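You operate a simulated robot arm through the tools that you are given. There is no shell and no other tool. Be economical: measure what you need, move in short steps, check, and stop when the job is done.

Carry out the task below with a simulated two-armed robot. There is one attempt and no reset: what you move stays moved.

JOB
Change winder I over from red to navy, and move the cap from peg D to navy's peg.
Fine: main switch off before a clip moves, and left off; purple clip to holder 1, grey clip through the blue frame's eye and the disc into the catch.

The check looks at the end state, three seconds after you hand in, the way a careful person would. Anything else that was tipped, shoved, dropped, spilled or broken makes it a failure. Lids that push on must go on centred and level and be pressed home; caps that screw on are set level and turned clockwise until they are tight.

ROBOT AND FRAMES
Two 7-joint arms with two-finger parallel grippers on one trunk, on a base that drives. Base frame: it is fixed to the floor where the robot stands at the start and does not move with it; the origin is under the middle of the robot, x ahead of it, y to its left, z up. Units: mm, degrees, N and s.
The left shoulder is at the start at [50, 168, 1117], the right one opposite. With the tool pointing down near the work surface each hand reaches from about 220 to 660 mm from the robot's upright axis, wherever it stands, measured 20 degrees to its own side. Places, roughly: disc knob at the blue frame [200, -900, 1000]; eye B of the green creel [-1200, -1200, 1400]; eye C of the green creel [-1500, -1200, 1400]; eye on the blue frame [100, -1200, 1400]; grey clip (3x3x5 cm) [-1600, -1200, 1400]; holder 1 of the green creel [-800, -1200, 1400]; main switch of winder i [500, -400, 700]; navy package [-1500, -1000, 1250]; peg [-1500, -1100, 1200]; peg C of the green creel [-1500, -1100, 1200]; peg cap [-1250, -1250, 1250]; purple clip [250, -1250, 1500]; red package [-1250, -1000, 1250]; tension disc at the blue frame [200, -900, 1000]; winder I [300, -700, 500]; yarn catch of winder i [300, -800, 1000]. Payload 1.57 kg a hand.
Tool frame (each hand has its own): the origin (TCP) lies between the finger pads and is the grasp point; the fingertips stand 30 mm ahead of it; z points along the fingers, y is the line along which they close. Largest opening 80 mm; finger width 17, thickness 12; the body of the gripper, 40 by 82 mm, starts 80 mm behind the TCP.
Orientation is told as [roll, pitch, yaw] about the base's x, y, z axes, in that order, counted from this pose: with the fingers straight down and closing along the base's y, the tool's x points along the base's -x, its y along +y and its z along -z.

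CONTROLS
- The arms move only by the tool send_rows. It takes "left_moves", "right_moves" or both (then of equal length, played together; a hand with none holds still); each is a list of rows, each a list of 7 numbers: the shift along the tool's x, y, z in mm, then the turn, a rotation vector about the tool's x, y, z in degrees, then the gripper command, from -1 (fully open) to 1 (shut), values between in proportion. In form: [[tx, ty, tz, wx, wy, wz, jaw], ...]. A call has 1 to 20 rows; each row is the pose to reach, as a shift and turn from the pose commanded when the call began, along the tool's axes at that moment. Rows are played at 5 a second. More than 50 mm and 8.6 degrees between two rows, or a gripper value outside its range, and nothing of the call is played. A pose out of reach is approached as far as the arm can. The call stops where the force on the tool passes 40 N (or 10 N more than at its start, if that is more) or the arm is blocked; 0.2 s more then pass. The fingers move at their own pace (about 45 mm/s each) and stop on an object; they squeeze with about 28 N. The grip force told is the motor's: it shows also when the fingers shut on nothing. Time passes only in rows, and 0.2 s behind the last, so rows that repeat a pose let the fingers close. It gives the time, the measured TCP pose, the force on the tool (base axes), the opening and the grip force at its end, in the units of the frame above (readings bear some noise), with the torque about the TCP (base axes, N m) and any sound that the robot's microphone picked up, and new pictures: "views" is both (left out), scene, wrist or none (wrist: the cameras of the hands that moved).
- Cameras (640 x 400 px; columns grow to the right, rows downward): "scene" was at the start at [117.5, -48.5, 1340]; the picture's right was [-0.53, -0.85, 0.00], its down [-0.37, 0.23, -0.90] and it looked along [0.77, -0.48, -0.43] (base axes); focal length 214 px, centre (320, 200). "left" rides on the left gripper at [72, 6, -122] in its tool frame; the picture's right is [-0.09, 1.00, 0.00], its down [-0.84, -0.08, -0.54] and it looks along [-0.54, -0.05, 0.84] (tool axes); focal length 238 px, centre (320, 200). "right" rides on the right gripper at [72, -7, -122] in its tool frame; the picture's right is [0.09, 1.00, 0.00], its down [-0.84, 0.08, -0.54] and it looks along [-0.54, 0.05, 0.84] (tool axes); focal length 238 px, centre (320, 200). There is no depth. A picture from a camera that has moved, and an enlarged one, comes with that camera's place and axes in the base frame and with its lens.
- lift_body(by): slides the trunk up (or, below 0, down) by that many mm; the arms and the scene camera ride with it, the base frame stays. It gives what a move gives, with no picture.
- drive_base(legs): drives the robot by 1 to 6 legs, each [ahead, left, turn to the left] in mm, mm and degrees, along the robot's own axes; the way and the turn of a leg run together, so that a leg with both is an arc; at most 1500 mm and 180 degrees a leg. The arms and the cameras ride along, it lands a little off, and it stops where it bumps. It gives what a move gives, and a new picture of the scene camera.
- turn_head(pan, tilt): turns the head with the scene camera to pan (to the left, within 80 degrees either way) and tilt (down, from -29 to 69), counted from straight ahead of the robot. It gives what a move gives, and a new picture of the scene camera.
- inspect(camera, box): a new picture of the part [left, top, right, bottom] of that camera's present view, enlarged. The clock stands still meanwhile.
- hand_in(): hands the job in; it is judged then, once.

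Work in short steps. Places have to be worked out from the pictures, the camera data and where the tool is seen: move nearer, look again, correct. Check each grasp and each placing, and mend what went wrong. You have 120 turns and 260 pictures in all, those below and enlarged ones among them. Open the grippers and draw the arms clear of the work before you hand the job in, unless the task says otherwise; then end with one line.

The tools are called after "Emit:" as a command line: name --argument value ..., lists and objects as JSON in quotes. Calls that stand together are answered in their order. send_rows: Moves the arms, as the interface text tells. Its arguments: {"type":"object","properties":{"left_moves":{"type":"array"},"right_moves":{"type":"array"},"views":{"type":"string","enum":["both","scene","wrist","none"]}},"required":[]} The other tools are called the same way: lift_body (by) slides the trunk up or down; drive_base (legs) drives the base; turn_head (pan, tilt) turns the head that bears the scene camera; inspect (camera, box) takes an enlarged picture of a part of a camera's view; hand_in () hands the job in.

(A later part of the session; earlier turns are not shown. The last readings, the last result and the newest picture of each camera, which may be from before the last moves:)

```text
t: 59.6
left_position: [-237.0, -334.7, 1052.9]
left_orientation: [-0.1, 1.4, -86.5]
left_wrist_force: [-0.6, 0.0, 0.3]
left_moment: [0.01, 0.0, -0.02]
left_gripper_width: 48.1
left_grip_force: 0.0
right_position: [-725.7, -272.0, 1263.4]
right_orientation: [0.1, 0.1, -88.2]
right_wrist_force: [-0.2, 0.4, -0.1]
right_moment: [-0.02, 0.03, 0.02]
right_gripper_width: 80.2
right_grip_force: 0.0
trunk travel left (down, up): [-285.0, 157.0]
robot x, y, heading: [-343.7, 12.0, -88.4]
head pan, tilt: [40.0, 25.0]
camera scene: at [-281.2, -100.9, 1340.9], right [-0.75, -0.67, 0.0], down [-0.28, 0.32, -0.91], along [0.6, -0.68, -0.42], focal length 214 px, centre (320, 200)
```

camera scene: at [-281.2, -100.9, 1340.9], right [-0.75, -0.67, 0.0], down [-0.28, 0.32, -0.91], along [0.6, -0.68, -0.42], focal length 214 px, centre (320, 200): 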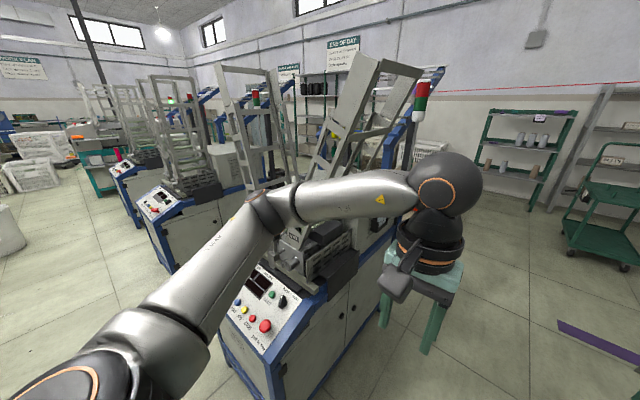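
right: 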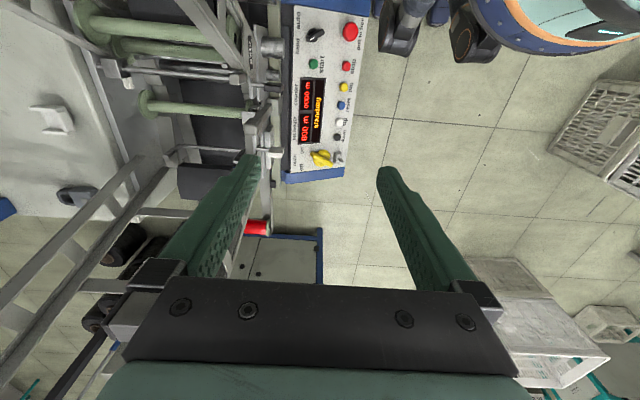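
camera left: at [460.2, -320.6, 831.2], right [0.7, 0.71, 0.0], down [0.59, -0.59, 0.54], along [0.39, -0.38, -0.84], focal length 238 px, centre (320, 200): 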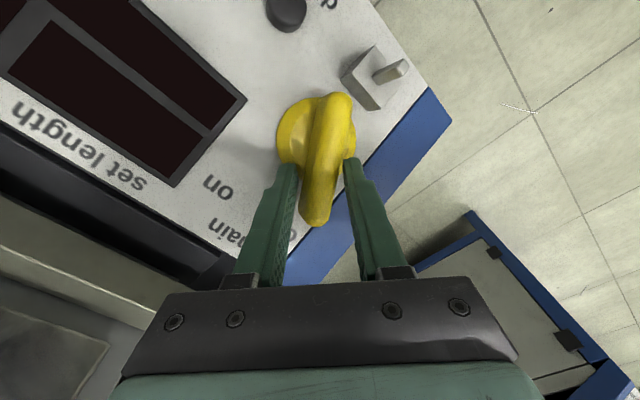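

The gate looks undisturbed. The elbows stick out too far, so I stretch both hands forward and inward to narrow the robot before entering.

Emit:
send_rows --left_moves '[[-20, -7, -5, 0, 0, 0, -1], [-40, -14, -10, 0, 0, 0, -1], [-60, -21, -15, 0, 0, 0, -1], [-80, -28, -20, 0, 0, 0, -1], [-100, -35, -25, 0, 0, 0, -1], [-120, -42, -30, 0, 0, 0, -1], [-140, -46, -35, 0, 0, 0, -1], [-150, -50, -40, 0, 0, 0, -1]]' --right_moves '[[-30, 25, 14, 0, 0, 0, -1], [-60, 50, 28, 0, 0, 0, -1], [-90, 75, 42, 0, 0, 0, -1], [-120, 100, 56, 0, 0, 0, -1], [-145, 130, 70, 0, 0, 0, -1], [-170, 160, 84, 0, 0, 0, -1], [-190, 190, 98, 0, 0, 0, -1], [-210, 215, 110, 0, 0, 0, -1]]' --views "none"

Emit:
turn_head --pan 0 --tilt 45

```text
t: 61.4
left_position: [-277.0, -488.5, 1092.2]
left_orientation: [-0.1, 1.3, -86.5]
left_wrist_force: [0.5, 0.0, 0.1]
left_moment: [-0.03, 0.0, 0.03]
left_gripper_width: 79.9
left_grip_force: 0.1
right_position: [-525.0, -458.9, 1147.4]
right_orientation: [0.1, 0.0, -88.4]
right_wrist_force: [-0.4, 0.9, 0.3]
right_moment: [-0.06, -0.01, -0.02]
right_gripper_width: 80.0
right_grip_force: 0.1
right hand out of reach, approached as far as the arm can: row 8
trunk travel left (down, up): [-285.0, 157.0]
robot x, y, heading: [-343.3, 6.4, -88.4]
head pan, tilt: [40.0, 25.0]
```

```text
t: 62.5
left_position: [-277.2, -488.9, 1090.3]
left_orientation: [0.0, 1.4, -86.4]
left_wrist_force: [-0.2, 0.1, 0.3]
left_moment: [0.0, 0.0, -0.02]
left_gripper_width: 79.8
left_grip_force: 0.2
right_position: [-524.1, -459.5, 1146.8]
right_orientation: [0.0, 0.0, -88.3]
right_wrist_force: [-0.1, -0.1, -0.3]
right_moment: [0.0, 0.01, -0.03]
right_gripper_width: 80.0
right_grip_force: 0.0
trunk travel left (down, up): [-285.0, 157.0]
robot x, y, heading: [-345.5, 10.2, -88.5]
head pan, tilt: [0.0, 45.0]
camera scene: at [-340.0, -113.4, 1310.4], right [-1.0, -0.03, 0.0], down [-0.02, 0.71, -0.71], along [0.02, -0.71, -0.71], focal length 214 px, centre (320, 200)
```

scene: 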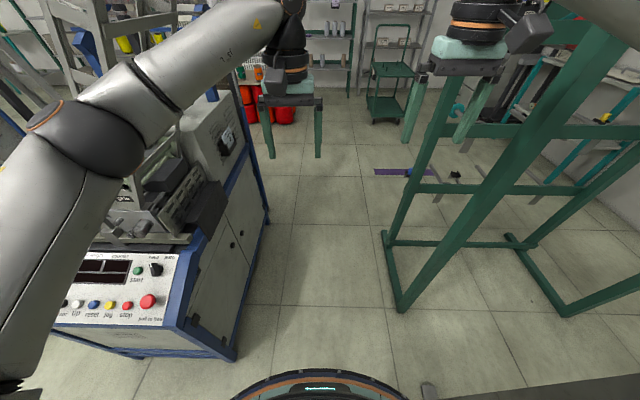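

The corridor is ~880 mm wide (x 95…-788). Lowering the trunk fully would bring the elbows below the gates and the head under the yarn. I check how far the right arm sticks out.

Emit:
turn_head --pan -50 --tilt 35

Emit:
lift_body --by -280

Emit:
turn_head --pan 45 --tilt 25

```text
t: 63.7
left_position: [-277.4, -488.8, 1091.4]
left_orientation: [-0.1, 1.4, -86.5]
left_wrist_force: [0.3, 0.5, -1.1]
left_moment: [0.0, 0.01, 0.0]
left_gripper_width: 80.0
left_grip_force: 0.0
right_position: [-522.7, -458.7, 1146.0]
right_orientation: [0.0, 0.0, -88.2]
right_wrist_force: [0.4, -0.3, -0.6]
right_moment: [-0.03, -0.01, 0.02]
right_gripper_width: 79.9
right_grip_force: 0.1
trunk travel left (down, up): [-285.0, 157.0]
robot x, y, heading: [-344.5, 7.4, -88.1]
head pan, tilt: [-50.0, 35.0]
camera scene: at [-408.2, -90.7, 1325.1], right [-0.67, 0.75, 0.0], down [0.43, 0.38, -0.82], along [-0.61, -0.55, -0.57], focal length 214 px, centre (320, 200)
```

scene: 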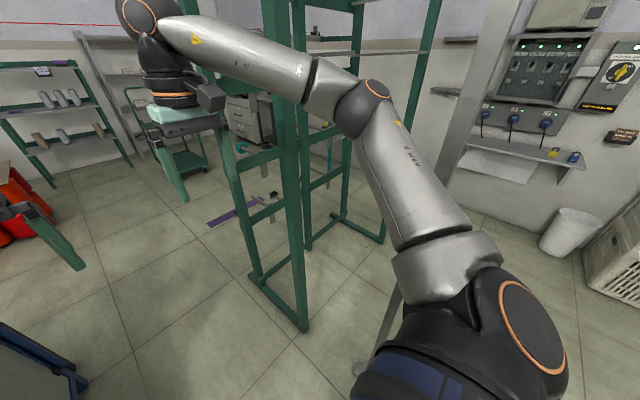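

```text
t: 66.5
left_position: [-276.4, -488.7, 810.5]
left_orientation: [-0.1, 1.3, -86.4]
left_wrist_force: [0.7, -0.4, -0.1]
left_moment: [-0.02, 0.02, -0.02]
left_gripper_width: 80.1
left_grip_force: 0.1
right_position: [-523.9, -459.1, 865.8]
right_orientation: [0.1, 0.1, -88.2]
right_wrist_force: [-0.3, 0.5, -0.1]
right_moment: [-0.02, 0.0, 0.01]
right_gripper_width: 80.1
right_grip_force: 0.0
trunk travel left (down, up): [-5.0, 437.0]
robot x, y, heading: [-346.1, 7.1, -88.0]
head pan, tilt: [-50.0, 35.0]
```

```text
t: 68.2
left_position: [-277.4, -489.8, 811.1]
left_orientation: [-0.1, 1.4, -86.5]
left_wrist_force: [-0.2, -0.4, 0.0]
left_moment: [-0.01, -0.02, 0.02]
left_gripper_width: 80.1
left_grip_force: 0.1
right_position: [-523.9, -459.6, 866.9]
right_orientation: [0.1, 0.0, -88.2]
right_wrist_force: [-0.3, -0.2, 0.0]
right_moment: [0.01, 0.04, 0.01]
right_gripper_width: 79.9
right_grip_force: 0.0
trunk travel left (down, up): [-5.0, 437.0]
robot x, y, heading: [-342.1, 6.2, -88.2]
head pan, tilt: [45.0, 25.0]
camera scene: at [-275.4, -95.3, 1060.9], right [-0.69, -0.73, 0.0], down [-0.31, 0.29, -0.91], along [0.66, -0.62, -0.42], focal length 214 px, centre (320, 200)
```

scene: 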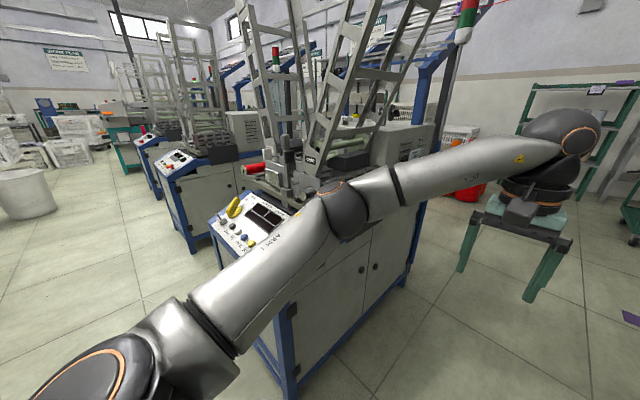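

Left elbow's outer edge is near x=0, right near -766; tight. I bring the right hand further in, straighten heading, shift left 20 mm, and drive ahead in stages under the yarn.

Emit:
send_rows --right_moves '[[-5, 20, 18, 0, 0, 0, -1], [-10, 40, 36, 0, 0, 0, -1], [-15, 60, 55, 0, 0, 0, -1]]' --views "none"

Emit:
drive_base --legs '[[0, 20, -1.8], [350, 0, 0]]'

Emit:
turn_head --pan -50 --tilt 30

```text
t: 69.0
left_position: [-277.3, -489.5, 810.5]
left_orientation: [0.0, 1.4, -86.4]
left_wrist_force: [0.4, 0.1, 0.4]
left_moment: [0.01, -0.01, 0.0]
left_gripper_width: 80.1
left_grip_force: 0.2
right_position: [-511.0, -466.0, 834.8]
right_orientation: [0.2, 0.1, -88.4]
right_wrist_force: [-0.1, 0.2, -0.1]
right_moment: [-0.02, -0.01, -0.02]
right_gripper_width: 79.8
right_grip_force: 0.1
right hand out of reach, approached as far as the arm can: row 1, 2, 3
trunk travel left (down, up): [-5.0, 437.0]
robot x, y, heading: [-345.7, 6.6, -88.2]
head pan, tilt: [45.0, 25.0]
```

```text
t: 71.8
left_position: [-267.8, -840.9, 811.4]
left_orientation: [0.0, 1.4, -87.7]
left_wrist_force: [-0.2, 0.1, -0.3]
left_moment: [0.0, 0.0, 0.02]
left_gripper_width: 80.0
left_grip_force: 0.0
right_position: [-503.0, -812.2, 835.5]
right_orientation: [0.0, -0.1, -89.7]
right_wrist_force: [-0.2, -0.4, 0.6]
right_moment: [-0.01, 0.0, 0.0]
right_gripper_width: 79.9
right_grip_force: 0.0
trunk travel left (down, up): [-5.0, 437.0]
robot x, y, heading: [-318.1, -345.1, -89.7]
head pan, tilt: [45.0, 25.0]
camera scene: at [-256.9, -447.2, 1060.9], right [-0.7, -0.71, 0.0], down [-0.3, 0.3, -0.91], along [0.65, -0.64, -0.42], focal length 214 px, centre (320, 200)
```

scene: 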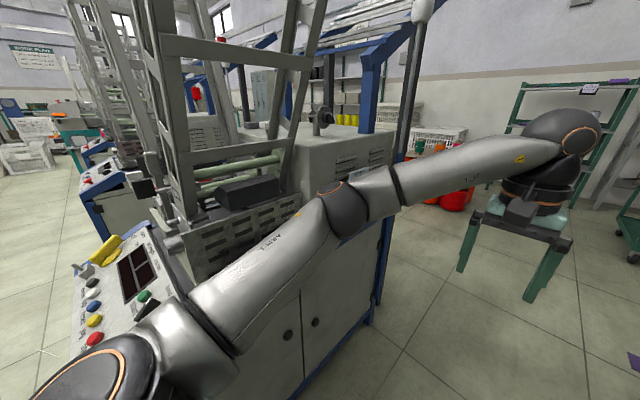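

```text
t: 73.5
left_position: [-268.3, -841.4, 810.7]
left_orientation: [-0.1, 1.4, -87.8]
left_wrist_force: [0.0, 0.1, -0.1]
left_moment: [0.0, 0.01, 0.01]
left_gripper_width: 79.8
left_grip_force: 0.1
right_position: [-502.5, -811.6, 834.4]
right_orientation: [0.1, 0.1, -89.7]
right_wrist_force: [0.0, -0.6, 0.2]
right_moment: [0.01, 0.0, 0.03]
right_gripper_width: 79.9
right_grip_force: 0.1
trunk travel left (down, up): [-5.0, 437.0]
robot x, y, heading: [-320.0, -342.1, -89.7]
head pan, tilt: [-50.0, 30.0]
camera scene: at [-391.4, -441.1, 1053.0], right [-0.65, 0.76, 0.0], down [0.38, 0.32, -0.87], along [-0.66, -0.56, -0.5], focal length 214 px, centre (320, 200)
```

scene: 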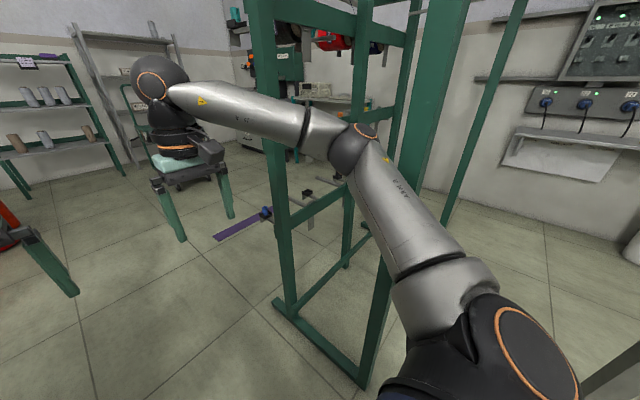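

No contact. Continue 600 mm and look at the blue frame on the left.

Emit:
drive_base --legs '[[600, 0, 0]]'

Emit:
turn_head --pan 55 --tilt -15

```text
t: 76.8
left_position: [-253.0, -1435.7, 810.5]
left_orientation: [-0.1, 1.4, -87.0]
left_wrist_force: [0.3, 0.0, -0.5]
left_moment: [0.05, 0.01, -0.01]
left_gripper_width: 80.1
left_grip_force: 0.1
right_position: [-488.0, -1411.6, 834.4]
right_orientation: [0.0, 0.1, -88.9]
right_wrist_force: [0.4, -0.3, -0.3]
right_moment: [0.01, 0.01, 0.01]
right_gripper_width: 80.1
right_grip_force: 0.0
trunk travel left (down, up): [-5.0, 437.0]
robot x, y, heading: [-314.0, -937.1, -88.9]
head pan, tilt: [-50.0, 30.0]
camera scene: at [-381.9, -1037.9, 1053.0], right [-0.66, 0.75, 0.0], down [0.38, 0.33, -0.87], along [-0.65, -0.57, -0.5], focal length 214 px, centre (320, 200)
```

scene: 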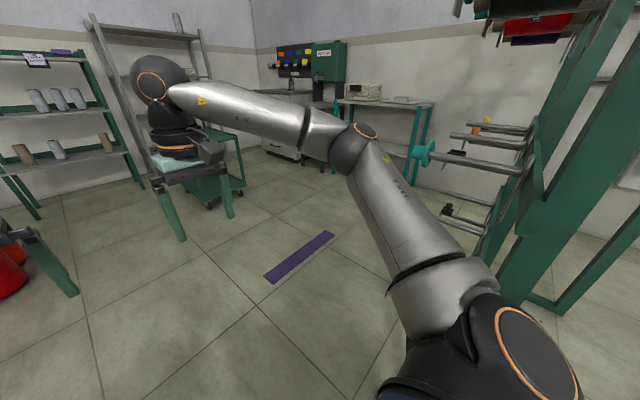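

```text
t: 78.7
left_position: [-252.2, -1435.8, 810.5]
left_orientation: [0.0, 1.4, -87.0]
left_wrist_force: [-0.3, 0.4, 0.3]
left_moment: [-0.03, 0.0, 0.03]
left_gripper_width: 80.0
left_grip_force: 0.1
right_position: [-487.8, -1409.8, 834.7]
right_orientation: [0.1, 0.0, -88.9]
right_wrist_force: [-0.1, -0.4, -0.1]
right_moment: [-0.02, 0.04, 0.01]
right_gripper_width: 80.1
right_grip_force: 0.0
trunk travel left (down, up): [-5.0, 437.0]
robot x, y, heading: [-316.6, -938.7, -89.0]
head pan, tilt: [55.0, -15.0]
camera scene: at [-247.0, -1023.1, 1123.7], right [-0.56, -0.83, 0.0], down [0.21, -0.14, -0.97], along [0.8, -0.54, 0.26], focal length 214 px, centre (320, 200)
```

scene: 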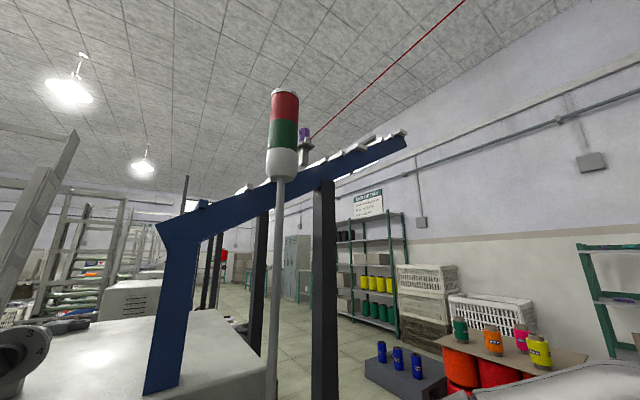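

Zoom on the blue frame bar and on the disc at lower left.

Emit:
inspect --camera "scene" --box '[240, 80, 420, 192]'

Emit:
turn_head --pan 75 --tilt 10

```text
3.56 times, centred on (330, 136) of scene
camera zoom: at [-247.0, -1023.1, 1123.7], right [-0.56, -0.83, 0.0], down [0.21, -0.14, -0.97], along [0.8, -0.54, 0.26], focal length 763 px, centre (284, 428)
```

zoom: 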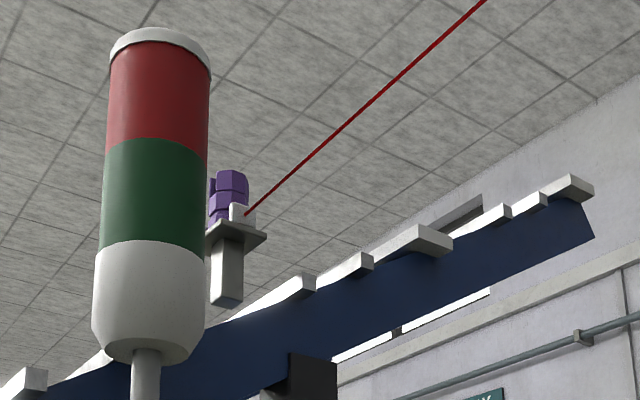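

```text
t: 79.6
left_position: [-252.1, -1434.9, 811.0]
left_orientation: [-0.2, 1.4, -87.0]
left_wrist_force: [0.1, -1.0, -0.6]
left_moment: [0.02, 0.02, -0.02]
left_gripper_width: 80.0
left_grip_force: 0.1
right_position: [-487.5, -1410.8, 834.0]
right_orientation: [0.1, -0.1, -88.8]
right_wrist_force: [0.2, 0.2, -0.6]
right_moment: [-0.01, 0.02, 0.01]
right_gripper_width: 79.9
right_grip_force: 0.1
trunk travel left (down, up): [-5.0, 437.0]
robot x, y, heading: [-315.8, -940.6, -88.7]
head pan, tilt: [75.0, 10.0]
camera scene: at [-223.6, -1000.6, 1085.4], right [-0.24, -0.97, 0.0], down [-0.17, 0.04, -0.98], along [0.96, -0.24, -0.17], focal length 214 px, centre (320, 200)
```

scene: 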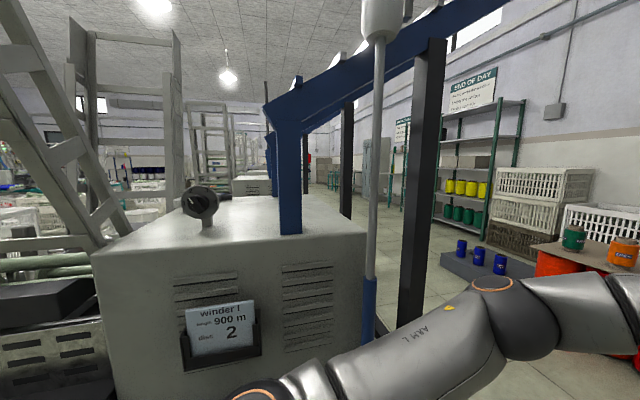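

There is a job card on the winder. I read it and the disc knob closely.

Emit:
inspect --camera "scene" --box '[170, 290, 270, 370]'

Emit:
inspect --camera "scene" --box '[170, 170, 250, 230]'

Emit:
inspect --camera "scene" --box '[430, 60, 510, 110]'

```text
5.00 times, centred on (220, 330) of scene
camera zoom: at [-223.6, -1000.6, 1085.4], right [-0.24, -0.97, 0.0], down [-0.17, 0.04, -0.98], along [0.96, -0.24, -0.17], focal length 1072 px, centre (820, -450)
```

zoom: 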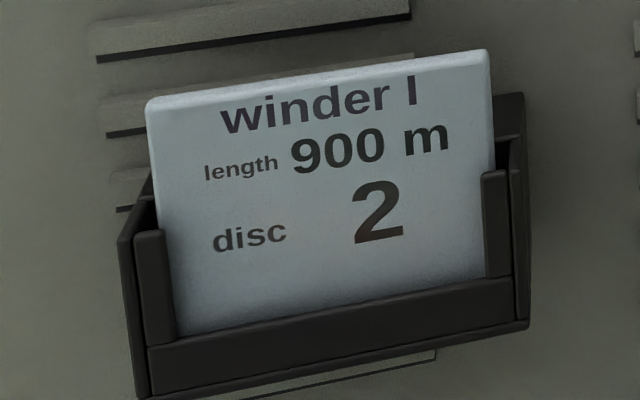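

```text
6.67 times, centred on (210, 200) of scene
camera zoom: at [-223.6, -1000.6, 1085.4], right [-0.24, -0.97, 0.0], down [-0.17, 0.04, -0.98], along [0.96, -0.24, -0.17], focal length 1430 px, centre (1053, 200)
```

zoom: 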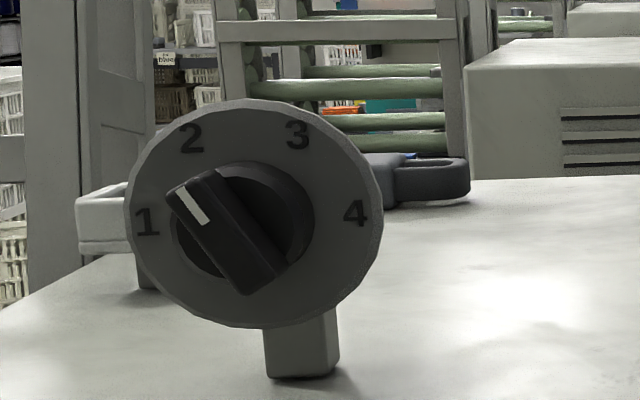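

```text
8.00 times, centred on (470, 85) of scene
camera zoom: at [-223.6, -1000.6, 1085.4], right [-0.24, -0.97, 0.0], down [-0.17, 0.04, -0.98], along [0.96, -0.24, -0.17], focal length 1716 px, centre (-880, 1120)
```

zoom: 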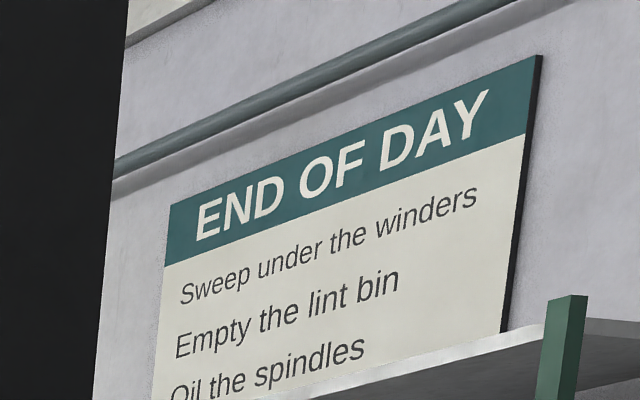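

Card reads disc 2; the knob's pointer appears already at 2. The purple clip stands on a bracket at about (138, -1240, 1395). I pass under the yarn to the open floor behind, turn around to face +y.

Emit:
drive_base --legs '[[950, 0, 0], [0, 0, 179]]'

Emit:
turn_head --pan 0 --tilt -10

Emit:
turn_head --pan 50 --tilt -5

```text
t: 92.0
left_position: [-356.9, -1412.9, 811.6]
left_orientation: [-0.1, 1.5, 93.6]
left_wrist_force: [0.5, -0.5, -0.2]
left_moment: [0.02, -0.01, 0.0]
left_gripper_width: 80.2
left_grip_force: 0.1
right_position: [-122.6, -1434.8, 835.7]
right_orientation: [0.0, 0.0, 91.9]
right_wrist_force: [0.1, 1.0, 0.6]
right_moment: [-0.01, -0.02, -0.02]
right_gripper_width: 79.8
right_grip_force: 0.1
trunk travel left (down, up): [-5.0, 437.0]
robot x, y, heading: [-290.6, -1909.9, 91.8]
head pan, tilt: [75.0, 10.0]
camera scene: at [-381.7, -1848.3, 1085.3], right [0.23, 0.97, 0.0], down [0.17, -0.04, -0.98], along [-0.96, 0.22, -0.17], focal length 214 px, centre (320, 200)
```

scene: 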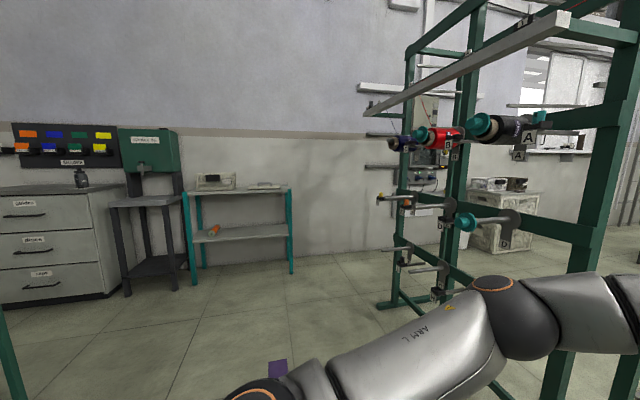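

```text
t: 93.4
left_position: [-357.4, -1413.7, 810.8]
left_orientation: [-0.1, 1.4, 93.8]
left_wrist_force: [-0.1, -0.4, 0.3]
left_moment: [0.01, 0.01, 0.0]
left_gripper_width: 80.1
left_grip_force: 0.0
right_position: [-121.7, -1435.6, 834.5]
right_orientation: [0.2, 0.1, 92.0]
right_wrist_force: [0.1, -0.1, 0.0]
right_moment: [0.01, -0.02, -0.01]
right_gripper_width: 80.1
right_grip_force: 0.0
trunk travel left (down, up): [-5.0, 437.0]
robot x, y, heading: [-290.5, -1908.9, 91.8]
head pan, tilt: [0.0, -10.0]
camera scene: at [-294.0, -1785.0, 1116.5], right [1.0, 0.03, 0.0], down [-0.01, 0.17, -0.98], along [-0.03, 0.98, 0.17], focal length 214 px, centre (320, 200)
```

scene: 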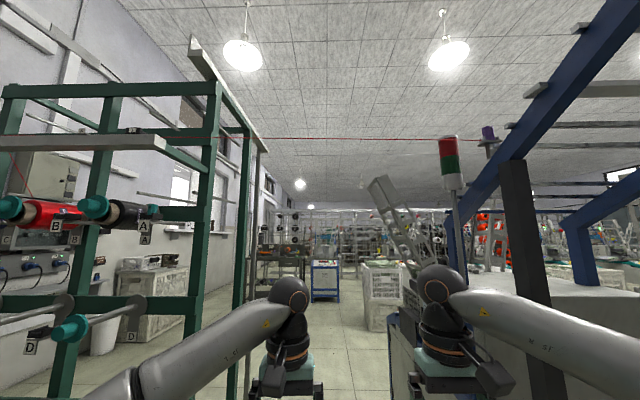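

```text
t: 94.6
left_position: [-357.2, -1411.9, 810.6]
left_orientation: [-0.2, 1.4, 93.7]
left_wrist_force: [0.0, -0.7, 0.6]
left_moment: [0.02, -0.01, -0.03]
left_gripper_width: 79.9
left_grip_force: 0.1
right_position: [-122.3, -1433.8, 835.7]
right_orientation: [0.1, 0.0, 92.0]
right_wrist_force: [-0.1, 0.1, -0.4]
right_moment: [-0.01, -0.02, 0.0]
right_gripper_width: 80.1
right_grip_force: 0.1
trunk travel left (down, up): [-5.0, 437.0]
robot x, y, heading: [-289.4, -1909.7, 92.0]
head pan, tilt: [50.0, -5.0]
camera scene: at [-360.0, -1815.3, 1109.1], right [0.62, 0.79, 0.0], down [-0.07, 0.05, -1.0], along [-0.78, 0.61, 0.09], focal length 214 px, centre (320, 200)
```

scene: 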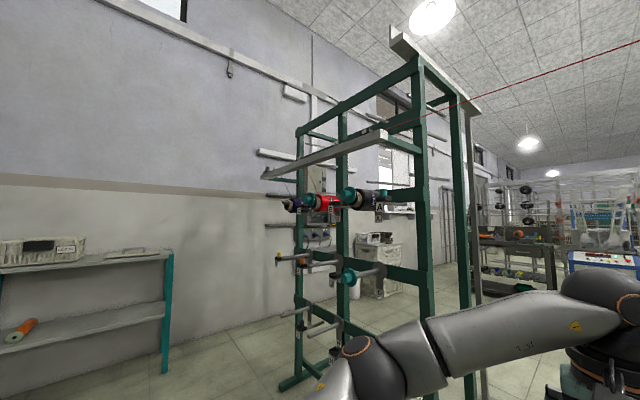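

Zoom on the creel packages and rail.

Emit:
inspect --camera "scene" --box '[255, 80, 415, 280]'

Emit:
inspect --camera "scene" --box '[260, 100, 440, 212]'

```text
2.00 times, centred on (335, 180) of scene
camera zoom: at [-360.0, -1815.3, 1109.1], right [0.62, 0.79, 0.0], down [-0.07, 0.05, -1.0], along [-0.78, 0.61, 0.09], focal length 429 px, centre (290, 240)
```

zoom: 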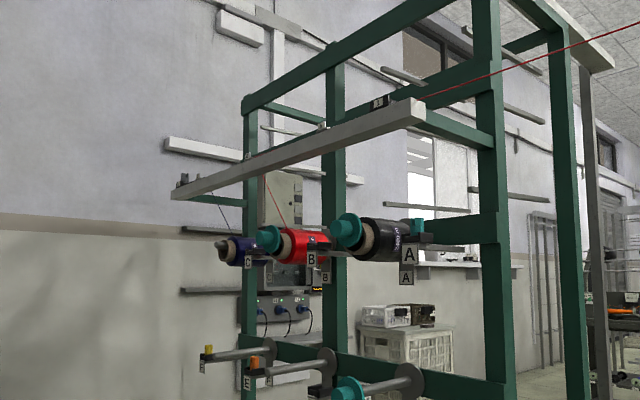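

```text
3.56 times, centred on (350, 156) of scene
camera zoom: at [-360.0, -1815.3, 1109.1], right [0.62, 0.79, 0.0], down [-0.07, 0.05, -1.0], along [-0.78, 0.61, 0.09], focal length 763 px, centre (213, 356)
```

zoom: 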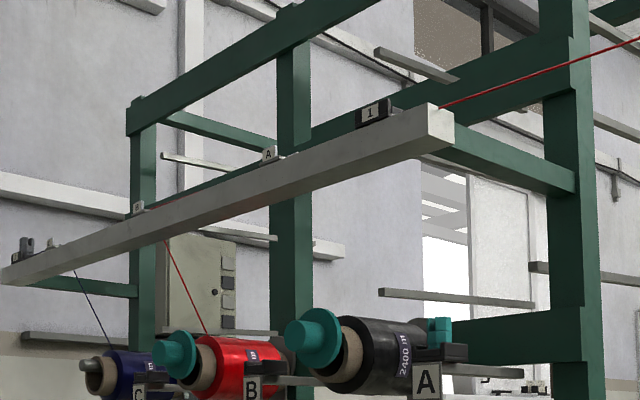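

Layout is clear: A black, B red, C navy (no cap), D below with a teal cap; rail with holder 1 at about (-805, -1270, 1400) and the grey clip at the far end. I retract the hands, move in front of the purple clip and raise the trunk.

Emit:
send_rows --left_moves '[[45, 0, 0, 0, 0, 0, -1], [90, 15, 0, 0, 0, 0, -1], [130, 30, 0, 0, 0, 0, -1], [160, 70, 0, 0, 0, 0, -1]]' --right_moves '[[45, 0, 0, 0, 0, 0, -1], [90, 0, 0, 0, 0, 0, -1], [130, 0, 0, 0, 0, 0, -1], [160, 0, 0, 0, 0, 0, -1]]' --views "none"

Emit:
drive_base --legs '[[0, 0, -2], [0, -300, 0], [100, 0, 0]]'

Emit:
lift_body --by 400

Emit:
turn_head --pan -15 --tilt 15

```text
t: 95.6
left_position: [-419.4, -1577.4, 816.1]
left_orientation: [-0.1, 1.5, 93.8]
left_wrist_force: [0.2, -0.4, -0.1]
left_moment: [-0.06, 0.0, -0.01]
left_gripper_width: 79.8
left_grip_force: 0.1
right_position: [-117.1, -1594.8, 835.0]
right_orientation: [0.2, 0.0, 91.8]
right_wrist_force: [-0.6, 0.0, 0.6]
right_moment: [-0.03, 0.01, -0.01]
right_gripper_width: 80.0
right_grip_force: 0.1
trunk travel left (down, up): [-5.0, 437.0]
robot x, y, heading: [-286.7, -1912.1, 92.0]
head pan, tilt: [50.0, -5.0]
```

```text
t: 99.9
left_position: [-114.3, -1474.1, 816.9]
left_orientation: [-0.1, 1.4, 92.0]
left_wrist_force: [0.3, -0.4, 0.2]
left_moment: [0.02, -0.01, 0.01]
left_gripper_width: 79.9
left_grip_force: 0.0
right_position: [189.2, -1501.1, 836.1]
right_orientation: [0.1, 0.1, 90.1]
right_wrist_force: [0.2, 0.3, 0.1]
right_moment: [-0.01, -0.02, -0.05]
right_gripper_width: 80.1
right_grip_force: 0.0
trunk travel left (down, up): [-5.0, 437.0]
robot x, y, heading: [7.2, -1810.7, 90.0]
head pan, tilt: [50.0, -5.0]
camera scene: at [-61.3, -1713.9, 1109.1], right [0.64, 0.77, 0.0], down [-0.07, 0.06, -1.0], along [-0.77, 0.64, 0.09], focal length 214 px, centre (320, 200)
```

scene: 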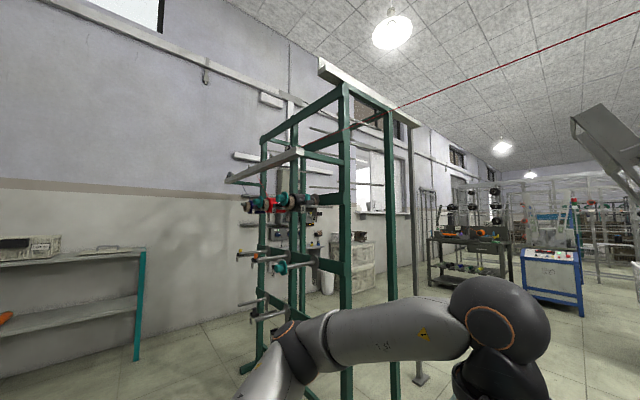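

```text
t: 103.8
left_position: [-107.4, -1473.7, 1217.0]
left_orientation: [0.4, 1.4, 92.0]
left_wrist_force: [-0.7, -0.3, -0.8]
left_moment: [0.0, 0.0, 0.01]
left_gripper_width: 79.9
left_grip_force: 0.1
right_position: [195.6, -1500.5, 1234.3]
right_orientation: [0.4, 0.1, 90.0]
right_wrist_force: [0.0, 0.4, 0.3]
right_moment: [0.01, 0.0, 0.02]
right_gripper_width: 79.9
right_grip_force: 0.0
trunk travel left (down, up): [-405.0, 37.0]
robot x, y, heading: [3.4, -1809.7, 90.1]
head pan, tilt: [50.0, -5.0]
```

```text
t: 105.1
left_position: [-107.8, -1473.8, 1216.0]
left_orientation: [0.4, 1.4, 92.0]
left_wrist_force: [-0.5, 0.0, 0.2]
left_moment: [-0.03, 0.06, 0.01]
left_gripper_width: 80.1
left_grip_force: 0.1
right_position: [194.2, -1500.2, 1235.5]
right_orientation: [0.7, 0.0, 90.1]
right_wrist_force: [0.5, 0.4, 0.8]
right_moment: [-0.03, -0.01, -0.01]
right_gripper_width: 80.1
right_grip_force: 0.0
trunk travel left (down, up): [-405.0, 37.0]
robot x, y, heading: [6.1, -1807.9, 90.1]
head pan, tilt: [-15.0, 15.0]
camera scene: at [37.4, -1678.9, 1477.0], right [0.97, -0.26, -0.01], down [-0.07, -0.25, -0.97], along [0.24, 0.93, -0.26], focal length 214 px, centre (320, 200)
```

scene: 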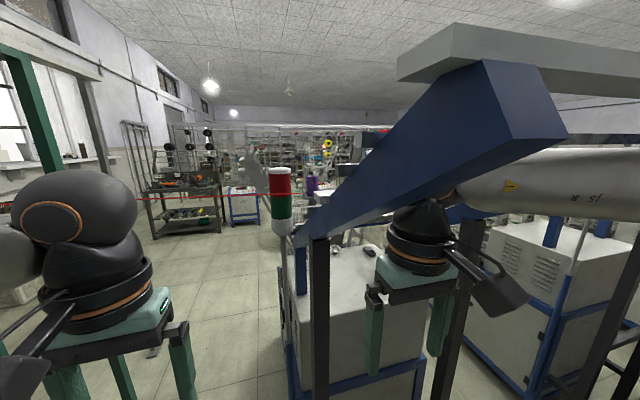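

The blue bar runs in the plane x≈160, rising towards us, just beside the right arm. I lower the trunk again, bring the right hand low and back, so that only the left hand works from the left side of the bar.

Emit:
lift_body --by -400

Emit:
send_rows --right_moves '[[15, -10, 40, 0, 0, 0, -1], [30, -20, 80, 0, 0, 0, -1], [40, -30, 120, 0, 0, 0, -1], [50, -40, 160, 0, 0, 0, -1], [50, -50, 200, 0, 0, 0, -1], [50, -50, 240, 0, 0, 0, -1]]' --views "none"

Emit:
lift_body --by 430

Emit:
turn_head --pan -20 --tilt 10

```text
t: 109.0
left_position: [-113.3, -1475.2, 816.3]
left_orientation: [-0.2, 1.5, 92.0]
left_wrist_force: [-0.6, 0.0, 0.7]
left_moment: [0.0, -0.02, -0.01]
left_gripper_width: 79.6
left_grip_force: 0.0
right_position: [188.5, -1501.4, 836.5]
right_orientation: [0.2, 0.1, 90.1]
right_wrist_force: [-0.1, 0.5, 0.2]
right_moment: [-0.02, 0.03, 0.0]
right_gripper_width: 80.0
right_grip_force: 0.1
trunk travel left (down, up): [-5.0, 437.0]
robot x, y, heading: [6.9, -1806.9, 90.2]
head pan, tilt: [-15.0, 15.0]
```

```text
t: 110.4
left_position: [-113.9, -1474.3, 815.8]
left_orientation: [-0.1, 1.4, 92.0]
left_wrist_force: [0.1, -0.5, 0.8]
left_moment: [0.01, 0.01, 0.0]
left_gripper_width: 80.2
left_grip_force: 0.0
right_position: [237.8, -1544.1, 595.3]
right_orientation: [0.2, 0.1, 90.1]
right_wrist_force: [-0.3, -0.3, 0.3]
right_moment: [0.04, 0.01, -0.01]
right_gripper_width: 79.9
right_grip_force: 0.0
right hand out of reach, approached as far as the arm can: row 5, 6
trunk travel left (down, up): [-5.0, 437.0]
robot x, y, heading: [7.6, -1810.2, 90.1]
head pan, tilt: [-15.0, 15.0]
```

```text
refused: 430 is not a number from -400 to 400
```

```text
t: 111.0
left_position: [-113.5, -1473.4, 815.6]
left_orientation: [-0.2, 1.4, 92.0]
left_wrist_force: [-0.3, -0.5, -0.2]
left_moment: [0.05, -0.02, 0.03]
left_gripper_width: 80.0
left_grip_force: 0.0
right_position: [238.8, -1544.1, 594.9]
right_orientation: [0.1, 0.1, 90.1]
right_wrist_force: [-0.1, -0.1, -0.2]
right_moment: [-0.02, 0.03, -0.02]
right_gripper_width: 79.7
right_grip_force: 0.0
trunk travel left (down, up): [-5.0, 437.0]
robot x, y, heading: [3.4, -1811.3, 90.4]
head pan, tilt: [-20.0, 10.0]
camera scene: at [37.3, -1682.3, 1085.3], right [0.94, -0.34, 0.0], down [-0.06, -0.16, -0.98], along [0.33, 0.93, -0.17], focal length 214 px, centre (320, 200)
```

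scene: 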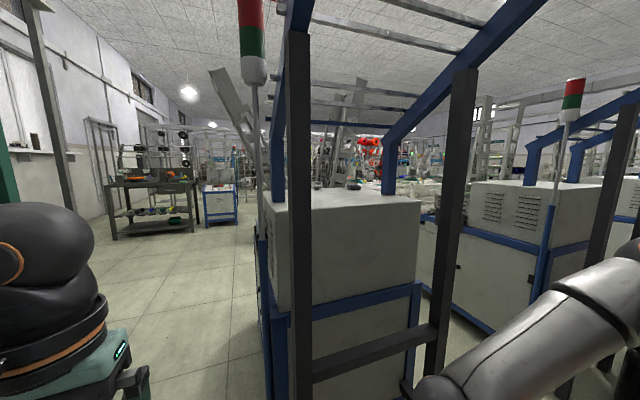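

Raise 400 (as before without contact), then raise the left hand to look down on the clip.

Emit:
lift_body --by 400

Emit:
send_rows --left_moves '[[0, 0, -45, 0, 0, 0, -1], [0, 0, -90, 0, 0, 0, -1], [0, 0, -135, 0, 0, 0, -1], [0, 0, -180, 0, 0, 0, -1], [-10, -20, -220, 0, 0, 0, -1], [-20, -40, -260, 0, 0, 0, -1], [-40, -60, -290, 0, 0, 0, -1], [-60, -80, -300, 0, 0, 0, -1]]' --views "both"

```text
t: 114.8
left_position: [-113.9, -1474.2, 1215.5]
left_orientation: [-0.1, 1.3, 92.0]
left_wrist_force: [0.6, -0.6, 0.0]
left_moment: [0.0, 0.0, 0.01]
left_gripper_width: 80.0
left_grip_force: 0.1
right_position: [238.4, -1544.6, 995.1]
right_orientation: [0.1, 0.1, 90.1]
right_wrist_force: [0.8, -0.5, 0.0]
right_moment: [-0.02, -0.05, -0.01]
right_gripper_width: 80.2
right_grip_force: 0.1
trunk travel left (down, up): [-405.0, 37.0]
robot x, y, heading: [6.0, -1807.3, 90.1]
head pan, tilt: [-20.0, 10.0]
```

```text
t: 116.7
left_position: [-60.6, -1442.9, 1435.5]
left_orientation: [-0.2, 1.3, 92.0]
left_wrist_force: [-0.2, -0.1, 0.2]
left_moment: [0.01, -0.01, -0.03]
left_gripper_width: 80.1
left_grip_force: 0.2
left hand out of reach, approached as far as the arm can: row 6, 7, 8
right_position: [237.9, -1544.1, 996.1]
right_orientation: [0.1, 0.2, 90.1]
right_wrist_force: [0.0, 0.4, 0.3]
right_moment: [-0.02, 0.0, -0.03]
right_gripper_width: 80.1
right_grip_force: 0.0
trunk travel left (down, up): [-405.0, 37.0]
robot x, y, heading: [4.8, -1805.6, 90.0]
head pan, tilt: [-20.0, 10.0]
camera scene: at [37.0, -1681.7, 1485.2], right [0.94, -0.34, 0.0], down [-0.06, -0.16, -0.98], along [0.33, 0.93, -0.17], focal length 214 px, centre (320, 200)
camera left: at [-65.1, -1512.0, 1559.7], right [-1.0, 0.06, 0.0], down [0.05, 0.85, 0.52], along [0.03, 0.52, -0.85], focal length 238 px, centre (320, 200)
```

scene: 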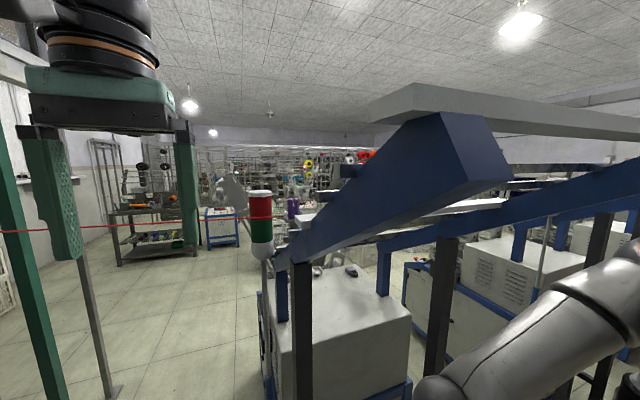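
left: 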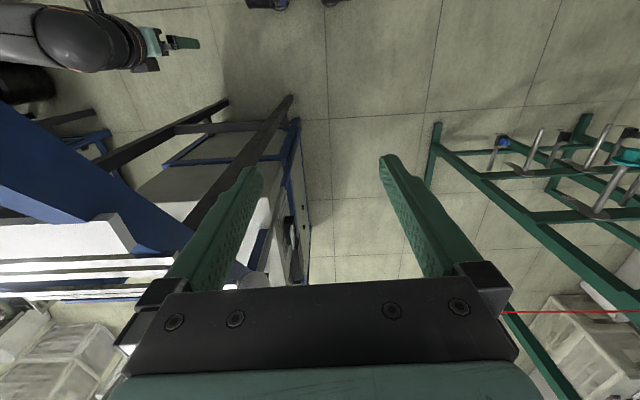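

The hand can't point straight down at that height far out; it needs a tilted-forward posture. I look closely at the purple clip first.

Emit:
inspect --camera "scene" --box '[240, 170, 336, 230]'

Emit:
turn_head --pan 50 --tilt 10

```text
6.67 times, centred on (288, 200) of scene
camera zoom: at [37.0, -1681.7, 1485.2], right [0.94, -0.34, 0.0], down [-0.06, -0.16, -0.98], along [0.33, 0.93, -0.17], focal length 1430 px, centre (533, 200)
```

zoom: 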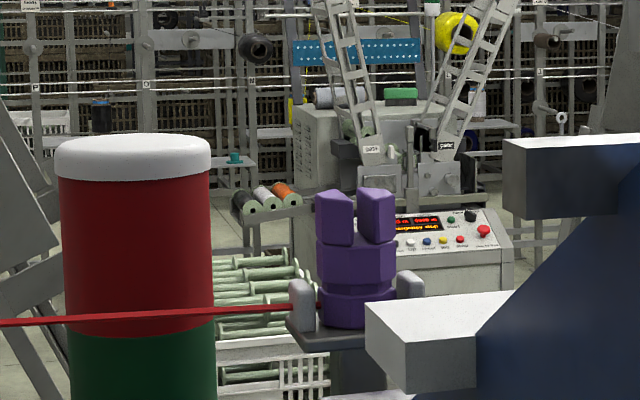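

```text
t: 118.1
left_position: [-60.7, -1443.6, 1434.8]
left_orientation: [-0.1, 1.2, 92.0]
left_wrist_force: [-0.1, -0.1, -0.5]
left_moment: [0.01, 0.0, 0.01]
left_gripper_width: 80.2
left_grip_force: 0.0
right_position: [239.2, -1543.1, 995.1]
right_orientation: [0.1, 0.1, 90.1]
right_wrist_force: [-0.1, -0.1, 0.8]
right_moment: [-0.02, 0.01, -0.01]
right_gripper_width: 80.2
right_grip_force: 0.2
trunk travel left (down, up): [-405.0, 37.0]
robot x, y, heading: [8.3, -1806.4, 89.9]
head pan, tilt: [50.0, 10.0]
camera scene: at [-65.6, -1710.3, 1485.3], right [0.64, 0.77, 0.0], down [0.13, -0.11, -0.98], along [-0.76, 0.63, -0.17], focal length 214 px, centre (320, 200)
```

scene: 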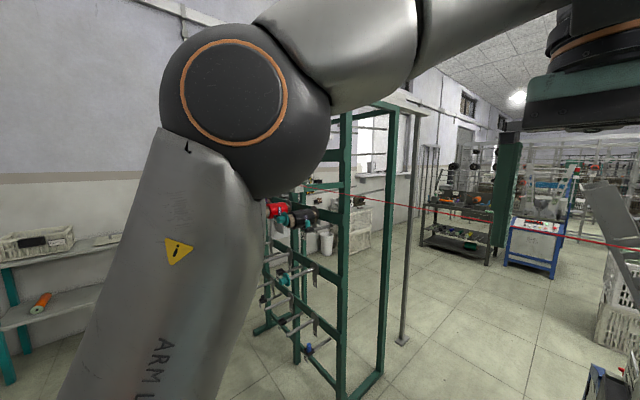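

The purple clip is an octagonal body standing in a cradle, body centre ≈(134, -1240, 1391), yarn leaving at its base towards -x. I turn the left hand to point horizontally forward (+y), stopping short of the yarn.

Emit:
turn_head --pan -20 --tilt 15

Emit:
send_rows --left_moves '[[-9, -7, 3, 0, -8, 0, -1], [-18, -14, 6, 0, -16, 0, -1], [-27, -21, 9, 0, -24, 0, -1], [-36, -28, 12, 0, -32, 0, -1], [-45, -35, 16, 0, -40, 0, -1], [-54, -42, 20, 0, -48, 0, -1], [-63, -50, 24, 0, -56, 0, -1], [-72, -58, 28, 0, -64, 0, -1], [-81, -66, 32, 0, -72, 0, -1], [-90, -74, 36, 0, -80, 0, -1], [-100, -83, 40, 0, -86, 0, -1], [-100, -83, 40, 0, -86, 0, -1]]' --views "both"

```text
t: 119.5
left_position: [-60.9, -1444.2, 1435.5]
left_orientation: [-0.1, 1.1, 92.0]
left_wrist_force: [0.4, 0.5, 0.1]
left_moment: [-0.01, 0.01, -0.01]
left_gripper_width: 80.1
left_grip_force: 0.1
right_position: [239.4, -1543.0, 995.3]
right_orientation: [0.1, 0.2, 90.1]
right_wrist_force: [0.3, -0.6, -0.4]
right_moment: [-0.02, 0.0, 0.03]
right_gripper_width: 79.8
right_grip_force: 0.1
trunk travel left (down, up): [-405.0, 37.0]
robot x, y, heading: [6.2, -1806.0, 90.2]
head pan, tilt: [-20.0, 15.0]
camera scene: at [37.5, -1681.9, 1477.2], right [0.94, -0.34, 0.0], down [-0.09, -0.24, -0.97], along [0.33, 0.91, -0.26], focal length 214 px, centre (320, 200)
```

scene: 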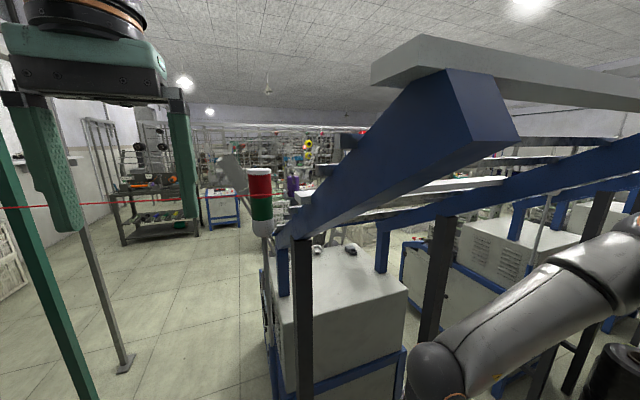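

```text
t: 122.1
left_position: [18.3, -1344.6, 1395.2]
left_orientation: [-0.9, -84.7, 92.8]
left_wrist_force: [0.9, 0.0, -0.5]
left_moment: [-0.01, 0.0, 0.03]
left_gripper_width: 80.0
left_grip_force: 0.1
right_position: [238.4, -1544.6, 995.2]
right_orientation: [0.2, 0.2, 90.2]
right_wrist_force: [0.2, 0.1, 0.1]
right_moment: [-0.01, -0.01, 0.0]
right_gripper_width: 80.0
right_grip_force: 0.1
trunk travel left (down, up): [-405.0, 37.0]
robot x, y, heading: [9.5, -1808.5, 90.1]
head pan, tilt: [-20.0, 15.0]
camera scene: at [37.3, -1682.2, 1477.2], right [0.94, -0.34, 0.0], down [-0.09, -0.24, -0.97], along [0.33, 0.91, -0.26], focal length 214 px, centre (320, 200)
camera left: at [16.9, -1471.9, 1335.3], right [-1.0, -0.03, 0.09], down [0.09, -0.46, 0.88], along [0.02, 0.89, 0.46], focal length 238 px, centre (320, 200)
```

scene: 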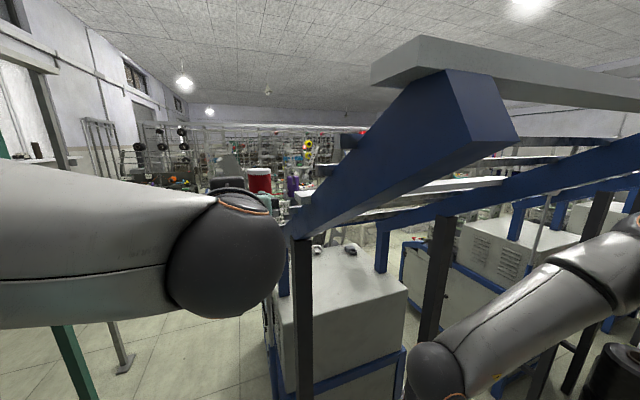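
left: 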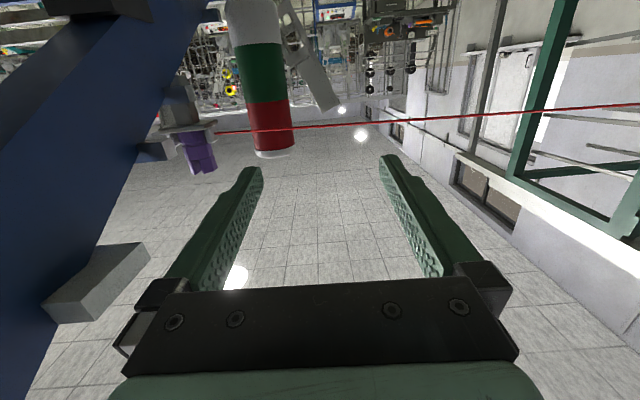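

The clip's body measures ~25 mm wide at ≈(138, -1240, 1388). The blue bar runs right beneath (top 1289 at the clip, slope 31°), so I need to come in from above at ~40° tilt. I raise the hand and tilt the fingers down 35°, with jaws half open.

Emit:
send_rows --left_moves '[[-15, 0, 0, 0, 7, 0, -0.25], [-30, 0, 0, 0, 14, 0, -0.25], [-45, 0, 0, 0, 21, 0, -0.25], [-60, 0, 0, 0, 28, 0, -0.25], [-75, 0, 0, 0, 35, 0, -0.25], [-75, 0, 0, 0, 35, 0, -0.25]]' --views "both"

```text
t: 123.5
left_position: [18.4, -1336.3, 1468.7]
left_orientation: [-0.1, -49.4, 92.0]
left_wrist_force: [-0.6, 0.7, -0.1]
left_moment: [-0.04, -0.01, -0.01]
left_gripper_width: 50.1
left_grip_force: 0.2
right_position: [238.1, -1544.2, 995.5]
right_orientation: [0.1, 0.1, 90.1]
right_wrist_force: [0.8, 0.6, -0.2]
right_moment: [-0.02, 0.0, 0.01]
right_gripper_width: 80.0
right_grip_force: 0.1
trunk travel left (down, up): [-405.0, 37.0]
robot x, y, heading: [4.3, -1813.5, 90.2]
head pan, tilt: [-20.0, 15.0]
camera scene: at [37.2, -1682.1, 1477.2], right [0.94, -0.34, 0.0], down [-0.09, -0.24, -0.97], along [0.33, 0.91, -0.26], focal length 214 px, centre (320, 200)
camera left: at [16.9, -1475.2, 1494.0], right [-1.0, 0.03, 0.07], down [0.07, 0.13, 0.99], along [0.02, 0.99, -0.14], focal length 238 px, centre (320, 200)
```

scene: 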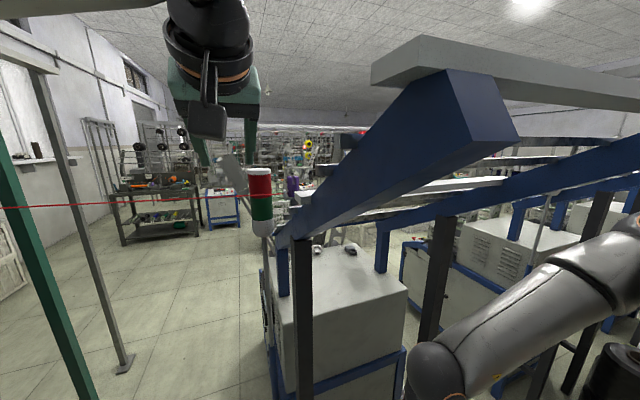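
left: 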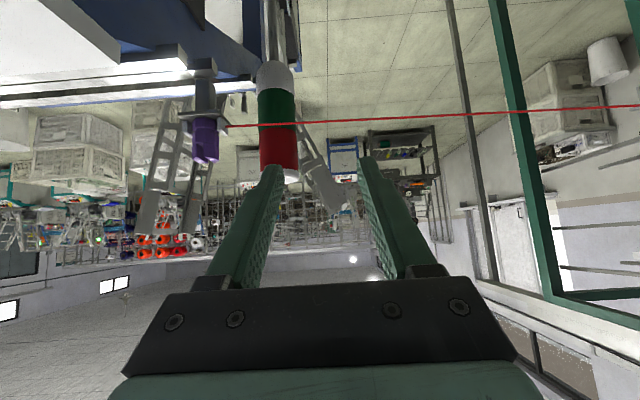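

Both rays agree: clip body at (138, -1239, 1388). I move to a pre-grasp 70 mm back along the approach axis and check.

Emit:
send_rows --left_moves '[[0, -40, 0, 0, 0, 0, -0.1], [-5, -80, 10, 0, 0, 0, -0.1], [-11, -123, 25, 0, 0, 0, -0.1], [-11, -123, 45, 0, 0, 0, -0.1], [-11, -123, 45, 0, 0, 0, -0.1]]' --views "both"

```text
t: 124.9
left_position: [74.9, -1285.9, 1461.5]
left_orientation: [-5.0, -48.5, 98.6]
left_wrist_force: [-0.1, 0.6, 0.0]
left_moment: [-0.03, 0.02, -0.03]
left_gripper_width: 44.0
left_grip_force: 0.1
left hand out of reach, approached as far as the arm can: row 3, 4, 5
right_position: [238.9, -1544.8, 995.6]
right_orientation: [0.1, 0.1, 90.1]
right_wrist_force: [0.9, 0.0, -0.5]
right_moment: [0.03, -0.01, -0.01]
right_gripper_width: 79.9
right_grip_force: 0.0
trunk travel left (down, up): [-405.0, 37.0]
robot x, y, heading: [9.1, -1810.5, 89.9]
head pan, tilt: [-20.0, 15.0]
stopped in row 5 (left hand): the arm was blocked; the commanded pose is now the measured one
camera scene: at [39.1, -1682.6, 1476.1], right [0.93, -0.36, 0.0], down [-0.1, -0.25, -0.96], along [0.34, 0.9, -0.27], focal length 214 px, centre (320, 200)
camera left: at [79.3, -1423.7, 1488.6], right [-1.0, -0.02, 0.01], down [0.01, 0.15, 0.99], along [-0.03, 0.99, -0.15], focal length 238 px, centre (320, 200)
```

scene: 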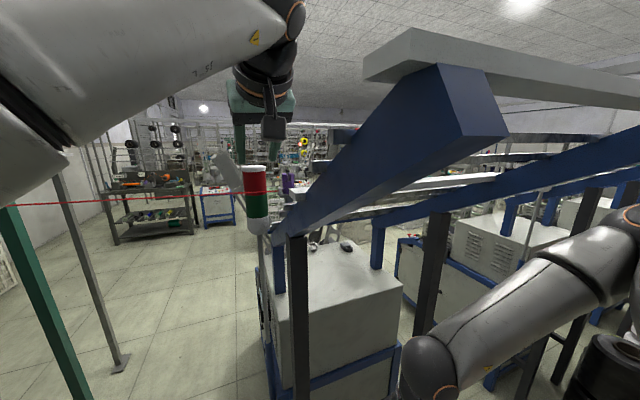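
left: 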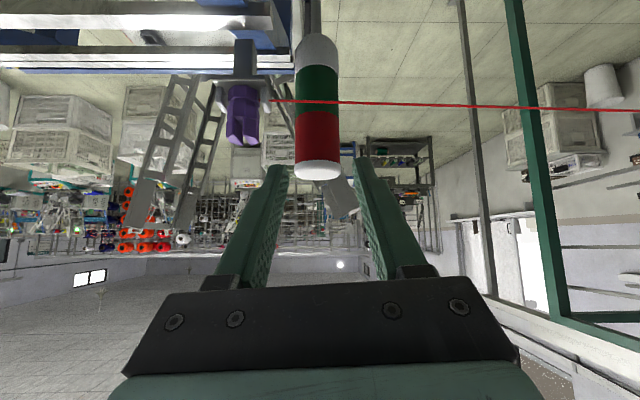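

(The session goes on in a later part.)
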